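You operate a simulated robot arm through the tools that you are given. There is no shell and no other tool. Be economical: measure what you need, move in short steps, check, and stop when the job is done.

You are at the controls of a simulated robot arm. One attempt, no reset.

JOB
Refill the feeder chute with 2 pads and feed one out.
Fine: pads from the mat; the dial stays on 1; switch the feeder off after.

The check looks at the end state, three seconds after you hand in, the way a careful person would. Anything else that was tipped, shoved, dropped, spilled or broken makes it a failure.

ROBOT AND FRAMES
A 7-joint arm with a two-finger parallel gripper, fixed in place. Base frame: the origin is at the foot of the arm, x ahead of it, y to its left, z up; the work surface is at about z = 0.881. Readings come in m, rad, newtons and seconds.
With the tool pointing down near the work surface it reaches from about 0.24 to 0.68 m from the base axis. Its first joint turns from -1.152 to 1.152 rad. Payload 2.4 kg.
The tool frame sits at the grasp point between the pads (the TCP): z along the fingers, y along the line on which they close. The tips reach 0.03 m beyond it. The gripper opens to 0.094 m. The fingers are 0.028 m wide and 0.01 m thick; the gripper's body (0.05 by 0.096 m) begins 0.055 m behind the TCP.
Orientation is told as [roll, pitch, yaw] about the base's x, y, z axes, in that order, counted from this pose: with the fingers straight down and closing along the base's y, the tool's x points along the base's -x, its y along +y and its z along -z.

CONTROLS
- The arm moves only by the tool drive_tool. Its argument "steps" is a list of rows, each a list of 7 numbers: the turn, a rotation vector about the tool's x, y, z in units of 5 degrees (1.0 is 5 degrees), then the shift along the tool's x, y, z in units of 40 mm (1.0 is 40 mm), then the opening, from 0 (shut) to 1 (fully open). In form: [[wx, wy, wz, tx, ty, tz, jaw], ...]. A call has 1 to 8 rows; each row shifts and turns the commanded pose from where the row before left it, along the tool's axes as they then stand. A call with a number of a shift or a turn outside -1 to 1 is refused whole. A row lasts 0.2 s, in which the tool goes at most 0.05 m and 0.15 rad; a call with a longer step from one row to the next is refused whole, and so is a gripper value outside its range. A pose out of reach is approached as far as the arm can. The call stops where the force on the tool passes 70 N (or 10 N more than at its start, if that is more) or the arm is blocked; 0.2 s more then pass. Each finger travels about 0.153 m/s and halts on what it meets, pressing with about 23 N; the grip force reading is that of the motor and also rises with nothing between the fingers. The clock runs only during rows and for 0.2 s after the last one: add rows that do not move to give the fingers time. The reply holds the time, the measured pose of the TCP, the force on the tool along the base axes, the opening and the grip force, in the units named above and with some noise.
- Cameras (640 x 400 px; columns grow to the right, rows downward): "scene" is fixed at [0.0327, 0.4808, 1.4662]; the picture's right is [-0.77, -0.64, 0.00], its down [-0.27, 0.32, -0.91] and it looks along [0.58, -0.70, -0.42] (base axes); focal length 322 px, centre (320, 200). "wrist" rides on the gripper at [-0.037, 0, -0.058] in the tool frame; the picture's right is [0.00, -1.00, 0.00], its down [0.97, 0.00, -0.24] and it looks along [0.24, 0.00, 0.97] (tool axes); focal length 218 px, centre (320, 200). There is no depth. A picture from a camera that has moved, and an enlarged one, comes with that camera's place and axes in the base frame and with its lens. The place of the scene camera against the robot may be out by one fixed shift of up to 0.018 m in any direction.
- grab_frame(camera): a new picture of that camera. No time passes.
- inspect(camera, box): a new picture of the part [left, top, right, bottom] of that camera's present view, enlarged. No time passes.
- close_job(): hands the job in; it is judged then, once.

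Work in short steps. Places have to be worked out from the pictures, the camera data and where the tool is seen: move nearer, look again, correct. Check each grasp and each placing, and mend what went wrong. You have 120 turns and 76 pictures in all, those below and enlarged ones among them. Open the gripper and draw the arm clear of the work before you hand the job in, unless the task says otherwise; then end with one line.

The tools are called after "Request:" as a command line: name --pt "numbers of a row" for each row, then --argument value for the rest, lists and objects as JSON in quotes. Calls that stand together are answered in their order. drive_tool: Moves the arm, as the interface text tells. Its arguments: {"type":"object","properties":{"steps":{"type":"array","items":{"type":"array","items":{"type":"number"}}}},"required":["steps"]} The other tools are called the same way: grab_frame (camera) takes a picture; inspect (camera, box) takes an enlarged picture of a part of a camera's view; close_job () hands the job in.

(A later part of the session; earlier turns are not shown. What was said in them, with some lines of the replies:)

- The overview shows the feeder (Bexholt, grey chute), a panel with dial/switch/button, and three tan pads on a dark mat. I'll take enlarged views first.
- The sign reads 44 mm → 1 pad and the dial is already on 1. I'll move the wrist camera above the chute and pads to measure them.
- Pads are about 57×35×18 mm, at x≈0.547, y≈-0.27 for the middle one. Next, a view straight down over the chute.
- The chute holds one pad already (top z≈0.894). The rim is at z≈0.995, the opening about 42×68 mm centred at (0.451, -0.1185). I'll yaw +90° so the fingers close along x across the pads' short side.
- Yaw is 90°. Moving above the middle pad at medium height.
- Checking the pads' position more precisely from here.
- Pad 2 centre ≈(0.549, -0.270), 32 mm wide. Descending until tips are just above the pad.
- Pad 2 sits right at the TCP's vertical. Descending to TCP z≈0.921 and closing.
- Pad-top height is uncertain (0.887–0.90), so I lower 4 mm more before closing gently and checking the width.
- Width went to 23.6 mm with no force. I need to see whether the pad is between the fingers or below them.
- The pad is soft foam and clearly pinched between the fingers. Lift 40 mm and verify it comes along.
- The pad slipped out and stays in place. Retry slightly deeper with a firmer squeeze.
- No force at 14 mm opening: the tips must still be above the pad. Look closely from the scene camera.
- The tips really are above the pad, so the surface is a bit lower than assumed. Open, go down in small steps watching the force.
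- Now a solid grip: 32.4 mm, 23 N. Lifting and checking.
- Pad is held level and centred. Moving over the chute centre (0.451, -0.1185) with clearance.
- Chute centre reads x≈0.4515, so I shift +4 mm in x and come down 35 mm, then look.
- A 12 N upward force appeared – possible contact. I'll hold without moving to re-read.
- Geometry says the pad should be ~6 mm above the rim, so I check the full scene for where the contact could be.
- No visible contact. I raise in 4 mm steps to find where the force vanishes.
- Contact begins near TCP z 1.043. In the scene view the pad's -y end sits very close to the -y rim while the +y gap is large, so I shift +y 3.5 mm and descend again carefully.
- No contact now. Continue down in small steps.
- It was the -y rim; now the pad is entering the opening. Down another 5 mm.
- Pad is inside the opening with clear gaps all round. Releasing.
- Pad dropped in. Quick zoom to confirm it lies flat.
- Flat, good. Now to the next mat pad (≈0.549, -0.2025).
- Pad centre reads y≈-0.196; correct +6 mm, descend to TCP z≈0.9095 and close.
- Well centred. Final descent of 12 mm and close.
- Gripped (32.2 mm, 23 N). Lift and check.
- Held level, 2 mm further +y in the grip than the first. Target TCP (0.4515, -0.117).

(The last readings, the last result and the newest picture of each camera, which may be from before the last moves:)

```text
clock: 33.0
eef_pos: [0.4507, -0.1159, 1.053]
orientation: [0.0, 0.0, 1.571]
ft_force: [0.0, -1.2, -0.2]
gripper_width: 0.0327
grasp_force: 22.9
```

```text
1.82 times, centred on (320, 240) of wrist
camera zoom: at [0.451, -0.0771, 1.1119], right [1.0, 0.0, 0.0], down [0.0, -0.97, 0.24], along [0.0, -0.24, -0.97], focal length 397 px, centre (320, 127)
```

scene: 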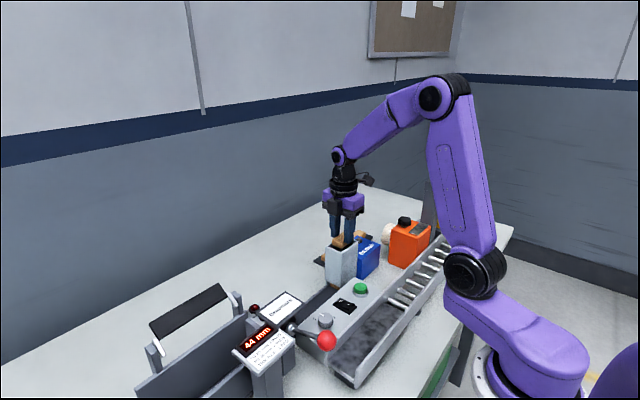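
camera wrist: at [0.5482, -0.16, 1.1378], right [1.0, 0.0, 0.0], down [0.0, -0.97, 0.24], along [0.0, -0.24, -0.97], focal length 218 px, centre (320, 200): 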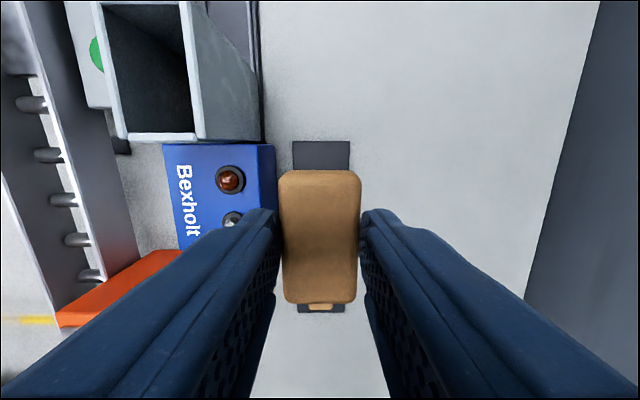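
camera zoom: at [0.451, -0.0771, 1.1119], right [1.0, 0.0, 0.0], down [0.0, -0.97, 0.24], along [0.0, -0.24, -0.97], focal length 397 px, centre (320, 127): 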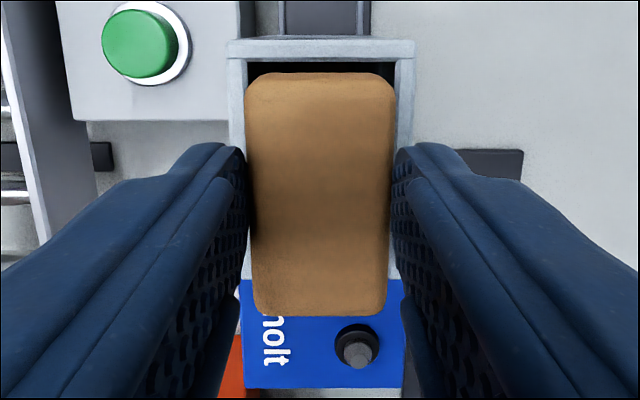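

Aligned. Lower 20 mm in small steps.

Request:
drive_tool --pt "0 0 0 0.015 0 0.15 0.28" --pt "0 0 0 0 0 0.15 0.28" --pt "0 0 0 0 0 0.1 0.28" --pt "0 0 0 0 0 0 0.28"

Request:
inspect --camera "scene" --box '[320, 220, 370, 255]'

Request:
inspect --camera "wrist" --box '[250, 130, 390, 350]'

```text
clock: 34.0
eef_pos: [0.451, -0.1154, 1.0373]
orientation: [-0.002, 0.003, 1.569]
ft_force: [1.1, 0.5, -1.4]
gripper_width: 0.0322
grasp_force: 23.2
```

```text
11.43 times, centred on (345, 238) of scene
camera zoom: at [0.0327, 0.4808, 1.4662], right [-0.77, -0.64, 0.0], down [-0.27, 0.32, -0.91], along [0.58, -0.7, -0.42], focal length 3686 px, centre (34, -229)
```

zoom: 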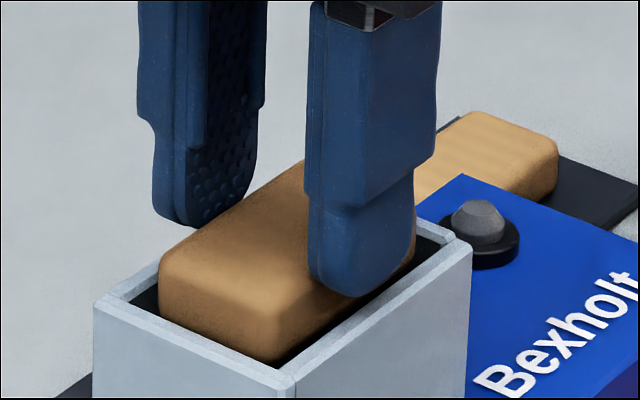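

```text
1.82 times, centred on (320, 240) of wrist
camera zoom: at [0.4508, -0.078, 1.0957], right [1.0, 0.0, 0.0], down [0.0, -0.97, 0.24], along [0.0, -0.24, -0.97], focal length 397 px, centre (320, 127)
```

zoom: 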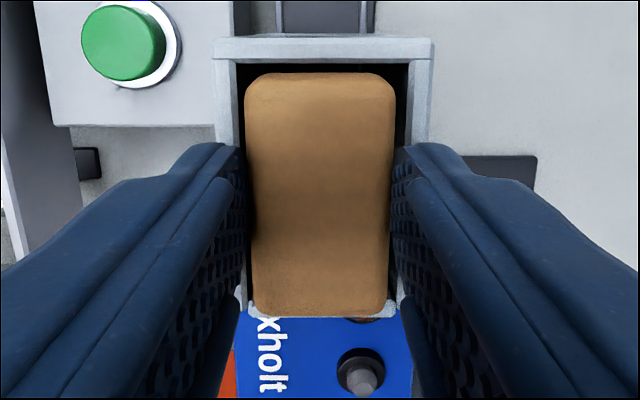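

Inside the opening with no contact. A further 5 mm down, check force, then release.

Request:
drive_tool --pt "0 0 0 0.01 0 0.07 0.28" --pt "0 0 0 0 0 0.05 0.28" --pt "0 0 0 0 0 0 0.28"

```text
clock: 34.8
eef_pos: [0.4514, -0.1167, 1.0333]
orientation: [0.0, -0.002, 1.572]
ft_force: [-0.9, 0.1, 0.1]
gripper_width: 0.0325
grasp_force: 22.7
```

No contact force; releasing and rising.

Request:
drive_tool --pt "0 0 0 0 0 0 0.55" --pt "0 0 0 0 0 0 0.6" --pt "0 0 0 0 0 -0.8 0.6" --pt "0 0 0 0 0 -0.8 0.6" --pt "0 0 0 0 0 0 0.6"

Request:
grab_frame --camera "wrist"

Request:
inspect --camera "wrist" --box '[270, 140, 380, 260]'

```text
clock: 36.0
eef_pos: [0.4541, -0.1166, 1.0974]
orientation: [0.001, 0.0, 1.569]
ft_force: [0.3, -0.4, -0.3]
gripper_width: 0.0561
grasp_force: 0.1
```

```text
30 pictures are left
camera wrist: at [0.4535, -0.0785, 1.1559], right [1.0, 0.0, 0.0], down [0.0, -0.97, 0.24], along [0.0, -0.24, -0.97], focal length 218 px, centre (320, 200)
```

wrist: 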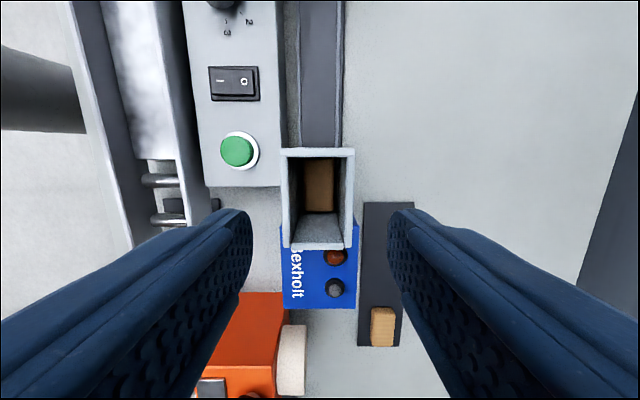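

```text
3.33 times, centred on (325, 200) of wrist
camera zoom: at [0.4535, -0.0785, 1.1559], right [1.0, 0.0, 0.0], down [0.0, -0.97, 0.24], along [0.0, -0.24, -0.97], focal length 728 px, centre (303, 200)
```

zoom: 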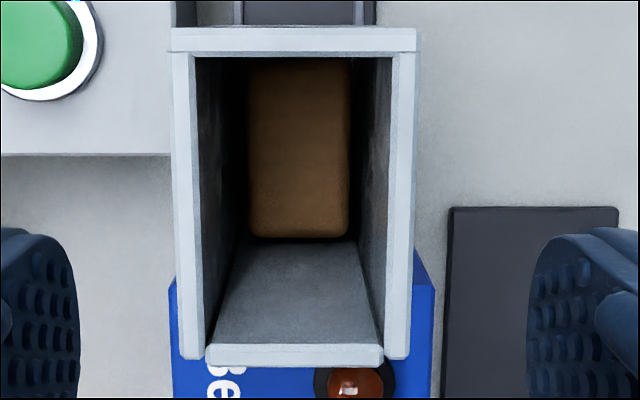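

Both pads are flat in the chute. Next, move above the control panel (switch ≈(0.367,-0.0165), button ≈(0.3695,-0.0826, z≈0.927)) and close the gripper for pressing.

Request:
drive_tool --pt "0 0 0 -0.525 0.725 0 0.6" --pt "0 0 0 -0.525 0.725 0 0.3" --pt "0 0 0 -0.525 0.725 0 0" --pt "0 0 0 0 0 0.6 0" --pt "0 0 0 0 0 0.6 0" --pt "0 0 0 0 0 0 0"

Request:
grab_frame --camera "wrist"

Request:
inspect --camera "scene" --box '[300, 250, 400, 350]'

```text
clock: 37.4
eef_pos: [0.3678, -0.0524, 1.0489]
orientation: [0.0, 0.0, 1.57]
ft_force: [0.6, -0.3, 0.0]
gripper_width: 0.0002
grasp_force: 22.9
```

```text
28 pictures are left
camera wrist: at [0.3657, -0.0154, 1.1074], right [1.0, 0.0, 0.0], down [0.0, -0.97, 0.24], along [0.0, -0.24, -0.97], focal length 218 px, centre (320, 200)
```

wrist: 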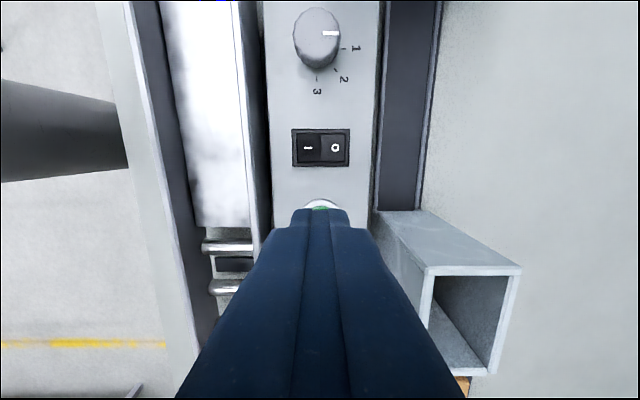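

```text
4.00 times, centred on (350, 300) of scene
camera zoom: at [0.0327, 0.4808, 1.4662], right [-0.77, -0.64, 0.0], down [-0.27, 0.32, -0.91], along [0.58, -0.7, -0.42], focal length 1290 px, centre (200, -200)
```

zoom: 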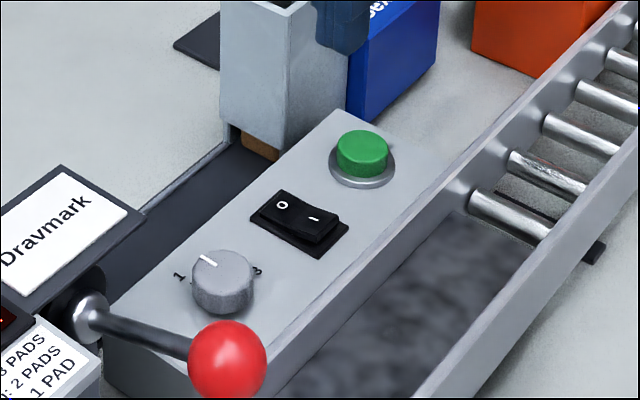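

Switch is OFF (O side down, I side raised toward -x). Position tips over the I end (0.353,-0.017) and descend to just above.

Request:
drive_tool --pt "0 0 0 -0.89 0.36 0 0" --pt "0 0 0 0 0 0.7 0" --pt "0 0 0 0 0 0.7 0" --pt "0 0 0 0 0 0.5 0" --pt "0 0 0 0 0 0 0"

Request:
inspect --camera "scene" --box '[310, 260, 390, 330]'

```text
clock: 38.6
eef_pos: [0.3521, -0.0176, 0.9732]
orientation: [0.0, 0.001, 1.572]
ft_force: [0.6, -0.6, 1.6]
gripper_width: 0.0
grasp_force: 23.3
```

```text
5.71 times, centred on (350, 295) of scene
camera zoom: at [0.0328, 0.4808, 1.4662], right [-0.77, -0.64, 0.0], down [-0.27, 0.32, -0.91], along [0.58, -0.7, -0.42], focal length 1843 px, centre (149, -343)
```

zoom: 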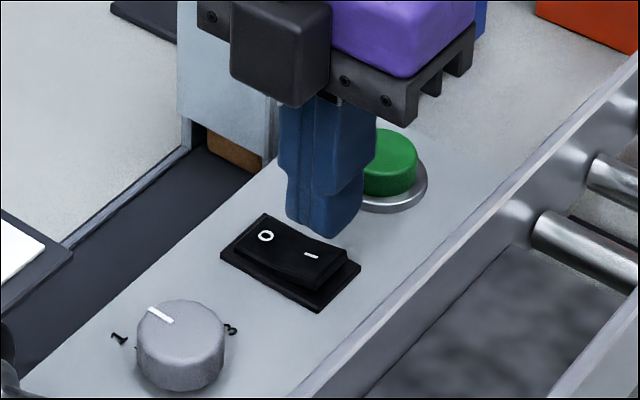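

Tips are ~15–18 mm above the I end, well aligned. Creeping down.

Request:
drive_tool --pt "0 0 0 0 0 0.25 0" --pt "0 0 0 0 0 0.08 0" --pt "0 0 0 0 0 0 0"

Request:
drive_tool --pt "0 0 0 0 0 0.06 0" --pt "0 0 0 0 0 0 0"

Request:
drive_tool --pt "0 0 0 0 0 0.06 0" --pt "0 0 0 0 0 0 0"

```text
clock: 39.4
eef_pos: [0.351, -0.0178, 0.9611]
orientation: [0.0, 0.0, 1.572]
ft_force: [-1.0, -0.1, 0.3]
gripper_width: 0.0003
grasp_force: 23.0
```

```text
clock: 40.0
eef_pos: [0.3506, -0.019, 0.9586]
orientation: [0.0, -0.001, 1.569]
ft_force: [0.1, 0.3, 0.7]
gripper_width: 0.0
grasp_force: 22.7
```

```text
clock: 40.6
eef_pos: [0.3505, -0.0184, 0.9555]
orientation: [-0.001, -0.001, 1.571]
ft_force: [0.3, -0.3, 0.4]
gripper_width: 0.0004
grasp_force: 23.0
```

No contact yet; continue creeping.

Request:
drive_tool --pt "0 0 0 0 0 0.07 0" --pt "0 0 0 0 0 0 0"

Request:
drive_tool --pt "0 0 0 0 0 0.06 0" --pt "0 0 0 0 0 0 0"

Request:
inspect --camera "scene" --box '[310, 260, 390, 330]'

```text
clock: 41.2
eef_pos: [0.35, -0.0184, 0.9531]
orientation: [0.0, 0.0, 1.57]
ft_force: [-0.5, 0.0, -0.2]
gripper_width: 0.0
grasp_force: 23.1
```

```text
clock: 41.8
eef_pos: [0.352, -0.0183, 0.9493]
orientation: [-0.001, -0.001, 1.572]
ft_force: [-0.2, -0.2, 1.1]
gripper_width: 0.0
grasp_force: 23.2
```

```text
5.71 times, centred on (350, 295) of scene
camera zoom: at [0.0327, 0.4808, 1.4662], right [-0.77, -0.64, 0.0], down [-0.27, 0.32, -0.91], along [0.58, -0.7, -0.42], focal length 1843 px, centre (149, -343)
```

zoom: 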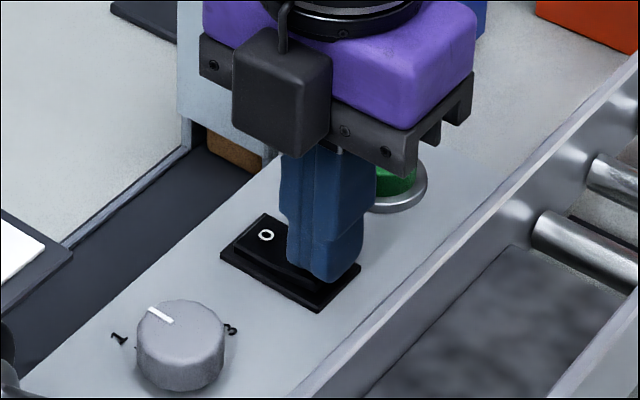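

Nearly touching. Continue with 2.5 mm steps.

Request:
drive_tool --pt "0 0 0 0 0 0.06 0" --pt "0 0 0 0 0 0 0"

Request:
drive_tool --pt "0 0 0 0 0 0.06 0" --pt "0 0 0 0 0 0 0"

Request:
inspect --camera "scene" --box '[310, 260, 390, 330]'

```text
clock: 42.4
eef_pos: [0.3505, -0.0179, 0.9481]
orientation: [0.0, -0.001, 1.571]
ft_force: [-0.3, 0.4, -0.5]
gripper_width: 0.0
grasp_force: 22.8
```

```text
clock: 43.1
eef_pos: [0.3498, -0.0172, 0.9484]
orientation: [-0.002, -0.002, 1.571]
ft_force: [-7.8, -0.6, 26.7]
gripper_width: 0.0001
grasp_force: 23.0
stopped in row 2: the force on the tool passed its limit (the readings are from after the stop); the commanded pose is now the measured one
```

```text
5.71 times, centred on (350, 295) of scene
camera zoom: at [0.0322, 0.4808, 1.4662], right [-0.77, -0.64, 0.0], down [-0.27, 0.32, -0.91], along [0.58, -0.7, -0.42], focal length 1843 px, centre (149, -343)
```

zoom: 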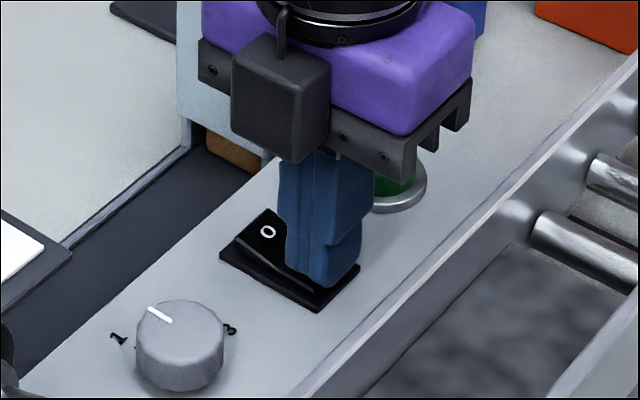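

The rocker seems to have flipped (O side looks raised). Retract and check.

Request:
drive_tool --pt "0 0 0 0 0 -0.4 0" --pt "0 0 0 0 0 -0.6 0" --pt "0 0 0 0.5 0 -0.3 0" --pt "0 0 0 0 0 0 0"

Request:
inspect --camera "scene" --box '[290, 230, 410, 330]'

```text
clock: 44.1
eef_pos: [0.3512, -0.0384, 0.9989]
orientation: [-0.002, 0.0, 1.571]
ft_force: [0.2, 0.4, -0.7]
gripper_width: 0.0
grasp_force: 23.0
```

```text
4.00 times, centred on (350, 280) of scene
camera zoom: at [0.0327, 0.4808, 1.4662], right [-0.77, -0.64, 0.0], down [-0.27, 0.32, -0.91], along [0.58, -0.7, -0.42], focal length 1290 px, centre (200, -120)
```

zoom: 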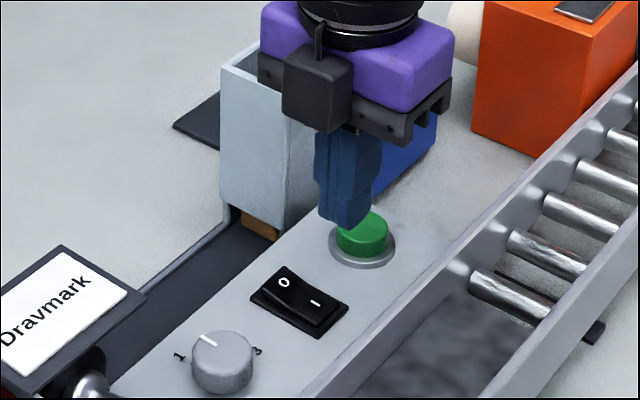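

Feeder is ON. Move over the green button and lower to just above it.

Request:
drive_tool --pt "0 0 0 0.53 -0.2 0 0" --pt "0 0 0 0.53 -0.2 0 0" --pt "0 0 0 0 0 0.5 0" --pt "0 0 0 0 0 0 0"

Request:
inspect --camera "scene" --box '[320, 240, 400, 310]'

Request:
grab_frame --camera "wrist"

```text
clock: 45.1
eef_pos: [0.3687, -0.0798, 0.9797]
orientation: [-0.004, 0.0, 1.568]
ft_force: [-0.7, -0.6, -0.7]
gripper_width: 0.0
grasp_force: 23.1
```

```text
5.71 times, centred on (360, 275) of scene
camera zoom: at [0.0328, 0.4808, 1.4662], right [-0.77, -0.64, 0.0], down [-0.27, 0.32, -0.91], along [0.58, -0.7, -0.42], focal length 1843 px, centre (91, -229)
```

zoom: 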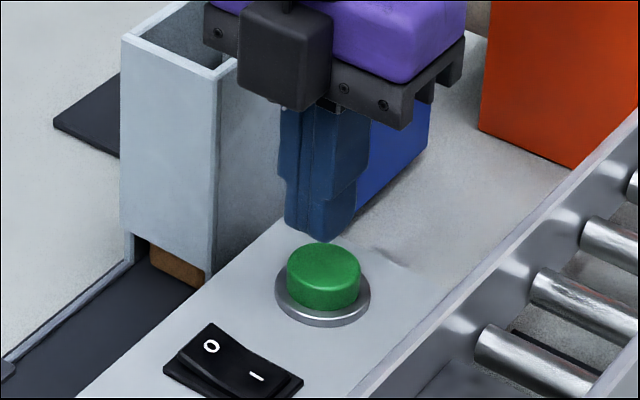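

```text
21 pictures are left
camera wrist: at [0.367, -0.0424, 1.0372], right [1.0, 0.0, 0.0], down [0.0, -0.97, 0.24], along [0.0, -0.24, -0.97], focal length 218 px, centre (320, 200)
```

wrist: 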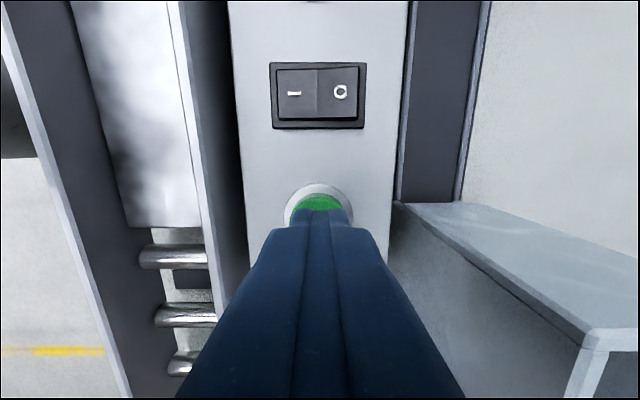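

Aligned over the button. Creep down until the button is pushed in.

Request:
drive_tool --pt "0 0 0 0 0 0.2 0" --pt "0 0 0 0 0 0 0"

Request:
drive_tool --pt "0 0 0 0 0 0.08 0" --pt "0 0 0 0 0 0 0"

Request:
drive_tool --pt "0 0 0 0 0 0.07 0" --pt "0 0 0 0 0 0 0"

```text
clock: 45.7
eef_pos: [0.3672, -0.0805, 0.9708]
orientation: [-0.002, 0.0, 1.571]
ft_force: [0.8, 0.1, 0.1]
gripper_width: 0.0001
grasp_force: 22.7
```

```text
clock: 46.3
eef_pos: [0.3674, -0.0805, 0.9686]
orientation: [-0.002, 0.0, 1.572]
ft_force: [-1.1, -0.4, 0.2]
gripper_width: 0.0
grasp_force: 22.9
```

```text
clock: 46.9
eef_pos: [0.3678, -0.08, 0.9648]
orientation: [0.001, -0.001, 1.569]
ft_force: [-0.7, 0.0, 0.7]
gripper_width: 0.0
grasp_force: 23.0
```

Request:
drive_tool --pt "0 0 0 0 0 0.08 0" --pt "0 0 0 0 0 0 0"

Request:
drive_tool --pt "0 0 0 0 0 0.07 0" --pt "0 0 0 0 0 0 0"

Request:
inspect --camera "scene" --box '[320, 240, 400, 310]'

```text
clock: 47.5
eef_pos: [0.3676, -0.0801, 0.962]
orientation: [-0.002, 0.0, 1.57]
ft_force: [-0.2, 1.1, 0.6]
gripper_width: 0.0
grasp_force: 22.8
```

```text
clock: 48.1
eef_pos: [0.3667, -0.0802, 0.9598]
orientation: [-0.002, 0.0, 1.571]
ft_force: [0.7, 0.0, -0.1]
gripper_width: 0.0001
grasp_force: 23.3
```

```text
5.71 times, centred on (360, 275) of scene
camera zoom: at [0.0327, 0.4808, 1.4662], right [-0.77, -0.64, 0.0], down [-0.27, 0.32, -0.91], along [0.58, -0.7, -0.42], focal length 1843 px, centre (91, -229)
```

zoom: 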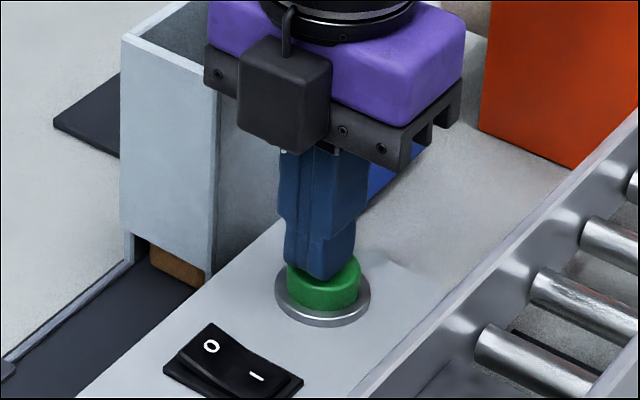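

Just about at the button top; continue.

Request:
drive_tool --pt "0 0 0 0 0 0.07 0" --pt "0 0 0 0 0 0 0"

Request:
drive_tool --pt "0 0 0 0 0 0.07 0" --pt "0 0 0 0 0 0 0"

```text
clock: 48.7
eef_pos: [0.3674, -0.0794, 0.9563]
orientation: [-0.001, 0.001, 1.571]
ft_force: [0.5, -0.5, 0.9]
gripper_width: 0.0001
grasp_force: 22.6
```

```text
clock: 49.3
eef_pos: [0.3678, -0.0803, 0.9534]
orientation: [-0.005, 0.0, 1.572]
ft_force: [-0.7, -0.2, 2.7]
gripper_width: 0.0
grasp_force: 22.8
```

Request:
drive_tool --pt "0 0 0 0 0 0.07 0" --pt "0 0 0 0 0 0 0"

Request:
inspect --camera "scene" --box '[310, 240, 400, 320]'

```text
clock: 49.9
eef_pos: [0.3685, -0.0796, 0.9516]
orientation: [-0.002, 0.001, 1.571]
ft_force: [1.1, -1.1, 3.0]
gripper_width: 0.0001
grasp_force: 22.4
```

```text
5.00 times, centred on (355, 280) of scene
camera zoom: at [0.0327, 0.4808, 1.4662], right [-0.77, -0.64, 0.0], down [-0.27, 0.32, -0.91], along [0.58, -0.7, -0.42], focal length 1612 px, centre (145, -200)
```

zoom: 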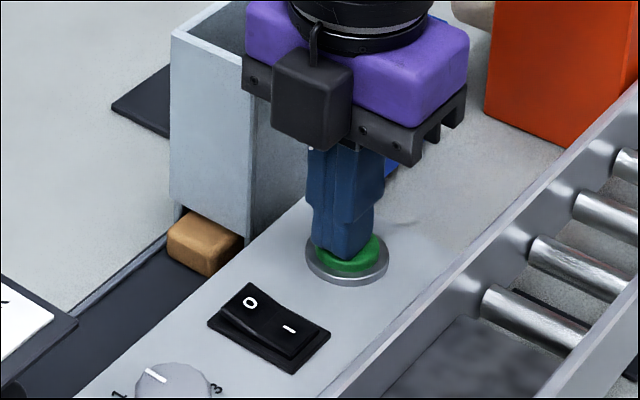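

The button went in and a pad is emerging. Retract now and watch.

Request:
drive_tool --pt "0 0 0 0 0 -0.4 0" --pt "0 0 0 0 0 -0.6 0" --pt "0 0 0 0 0 0 0" --pt "0 0 0 0 0 0 0" --pt "0 0 0 0 0 0 0"

Request:
inspect --camera "scene" --box '[250, 220, 410, 340]'

```text
clock: 51.1
eef_pos: [0.3658, -0.0788, 0.9906]
orientation: [-0.003, 0.001, 1.571]
ft_force: [-0.2, 0.2, -0.8]
gripper_width: 0.0
grasp_force: 22.6
```

```text
3.33 times, centred on (330, 280) of scene
camera zoom: at [0.0327, 0.4808, 1.4662], right [-0.77, -0.64, 0.0], down [-0.27, 0.32, -0.91], along [0.58, -0.7, -0.42], focal length 1075 px, centre (287, -67)
```

zoom: 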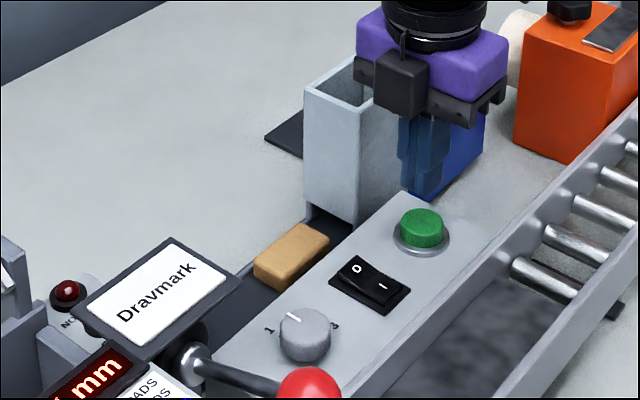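

One pad is out. Now move over the O side of the switch (0.383,-0.0175).

Request:
drive_tool --pt "0 0 0 -0.78 -0.18 0 0" --pt "0 0 0 -0.78 -0.19 0 0" --pt "0 0 0 0 0 0.5 0" --pt "0 0 0 0 0 0.25 0" --pt "0 0 0 0 0 0 0"

Request:
inspect --camera "scene" --box '[290, 230, 400, 330]'

```text
clock: 52.3
eef_pos: [0.3817, -0.0168, 0.9605]
orientation: [-0.004, 0.0, 1.573]
ft_force: [0.4, 0.1, -0.1]
gripper_width: 0.0
grasp_force: 23.3
```

```text
4.00 times, centred on (345, 280) of scene
camera zoom: at [0.0327, 0.4808, 1.4662], right [-0.77, -0.64, 0.0], down [-0.27, 0.32, -0.91], along [0.58, -0.7, -0.42], focal length 1290 px, centre (220, -120)
```

zoom: 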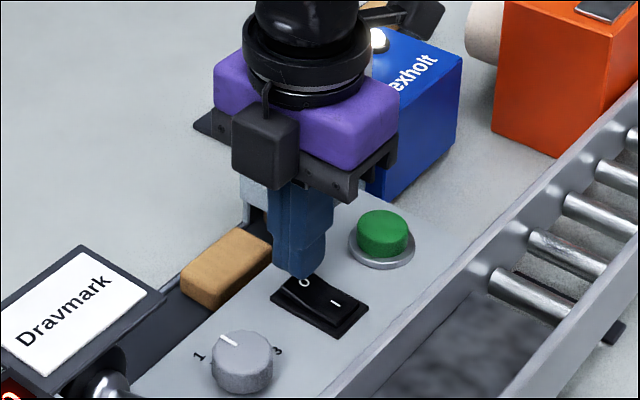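

Aligned over the raised O end; power lamp is lit. Creep down to flip it off.

Request:
drive_tool --pt "0 0 0 0 0 0.12 0" --pt "0 0 0 0 0 0.1 0" --pt "0 0 0 0 0 0 0"

Request:
drive_tool --pt "0 0 0 0 0 0.08 0" --pt "0 0 0 0 0 0 0"

Request:
inspect --camera "scene" --box '[290, 230, 400, 330]'

```text
clock: 53.1
eef_pos: [0.3821, -0.0175, 0.9514]
orientation: [-0.003, 0.0, 1.569]
ft_force: [-0.3, 0.2, 0.3]
gripper_width: 0.0
grasp_force: 23.1
```

```text
clock: 53.7
eef_pos: [0.382, -0.0173, 0.948]
orientation: [-0.003, -0.001, 1.571]
ft_force: [-0.3, 0.0, -0.3]
gripper_width: 0.0
grasp_force: 22.9
```

```text
4.00 times, centred on (345, 280) of scene
camera zoom: at [0.0327, 0.4808, 1.4662], right [-0.77, -0.64, 0.0], down [-0.27, 0.32, -0.91], along [0.58, -0.7, -0.42], focal length 1290 px, centre (220, -120)
```

zoom: 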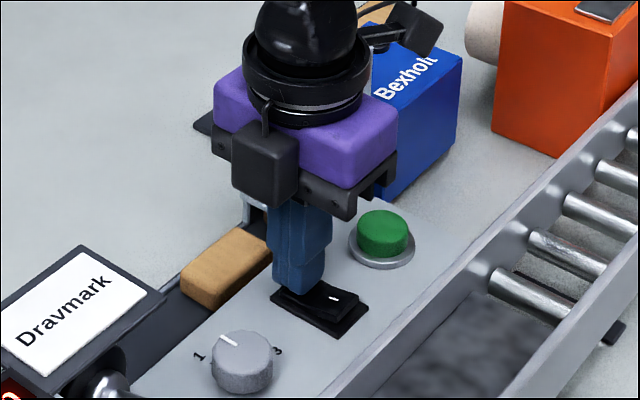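

The I side looks raised again. Retract up and clear, then verify.

Request:
drive_tool --pt "0 0 0 0 0 -0.5 0" --pt "0 0 0 0 0 -0.9 0" --pt "0 0 0 0 0 -0.9 0" --pt "0 0 0 0 0 -0.9 0" --pt "0 0 0 0 0 -0.9 0" --pt "0 0 0 0 0 -0.9 0.3" --pt "0 0 0 0 0 0 0.3"

Request:
inspect --camera "scene" --box '[270, 220, 400, 330]'

Request:
grab_frame --camera "wrist"

```text
clock: 55.3
eef_pos: [0.3816, -0.0181, 1.1497]
orientation: [-0.003, 0.0, 1.57]
ft_force: [0.2, 0.9, -0.5]
gripper_width: 0.0282
grasp_force: 0.1
```

```text
3.64 times, centred on (335, 275) of scene
camera zoom: at [0.0327, 0.4808, 1.4662], right [-0.77, -0.64, 0.0], down [-0.27, 0.32, -0.91], along [0.58, -0.7, -0.42], focal length 1173 px, centre (266, -73)
```

zoom: 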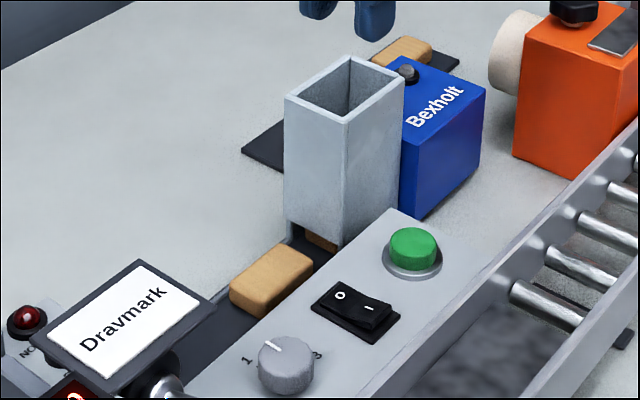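

```text
14 pictures are left
camera wrist: at [0.3811, 0.0194, 1.2074], right [1.0, 0.0, 0.0], down [0.0, -0.97, 0.24], along [0.0, -0.24, -0.97], focal length 218 px, centre (320, 200)
```

wrist: 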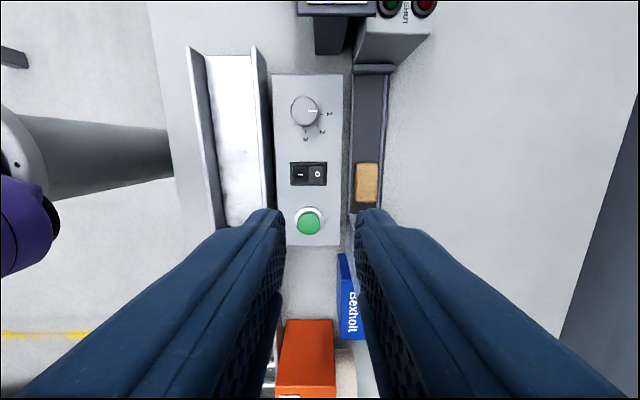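

Off again: I side raised, power lamp dark, one pad in the trough, the next seated at the chute bottom, dial on 1. Draw the arm up and clear with the gripper open, checking the chute interior.

Request:
drive_tool --pt "0 0 0 0.6 0 -0.5 0.6" --pt "0 0 0 0.6 0 -0.5 1" --pt "0 0 0 0.6 -0.4 -0.5 1" --pt "0 0 0 0.6 -0.4 -0.5 1" --pt "0 0 0 0.6 -0.4 0 1" --pt "0 0 0 0 0 0 1"

Request:
inspect --camera "wrist" --box '[220, 50, 420, 250]'

Request:
grab_frame --camera "scene"

```text
clock: 56.7
eef_pos: [0.4303, -0.1376, 1.2297]
orientation: [-0.002, 0.001, 1.571]
ft_force: [0.6, -0.3, 0.1]
gripper_width: 0.0938
grasp_force: 0.0
```

```text
2.00 times, centred on (320, 150) of wrist
camera zoom: at [0.4297, -0.0994, 1.2876], right [1.0, 0.0, 0.0], down [0.0, -0.97, 0.24], along [0.0, -0.24, -0.97], focal length 436 px, centre (320, 300)
```

zoom: 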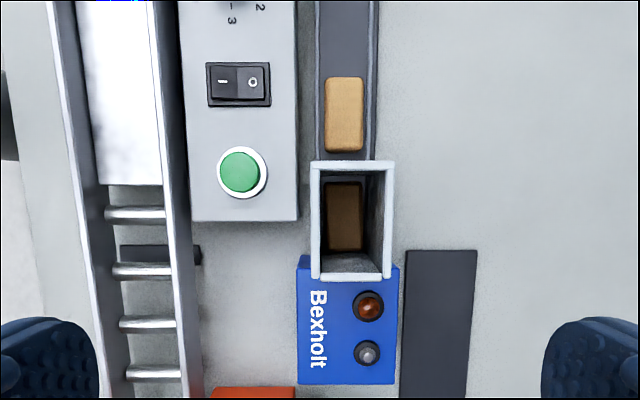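

```text
12 pictures are left
```

scene: 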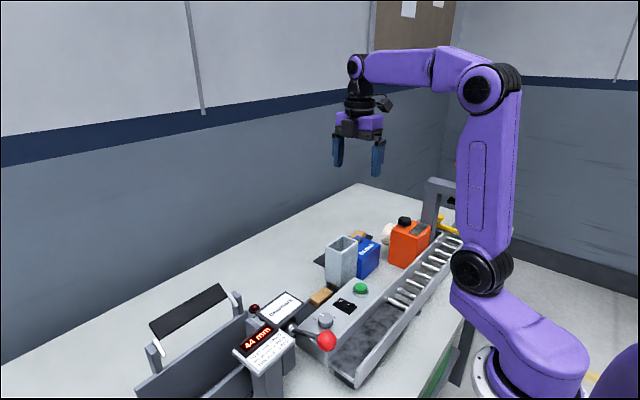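

Everything is in order: the remaining pads lie flat in the chute, one pad is out, the feeder is off, the dial is on 1, and the arm is clear. Handing in.

Request:
close_job

```text
The job is handed in.
```

I put two pads from the mat into the feeder chute and fed one out. The dial stayed on 1, the feeder is switched off, and the arm is clear with the gripper open. While I was lowering the first pad, it briefly pressed on the chute rim (about 14 N); I lifted it off and re-aligned, and saw no sign that the chute moved.
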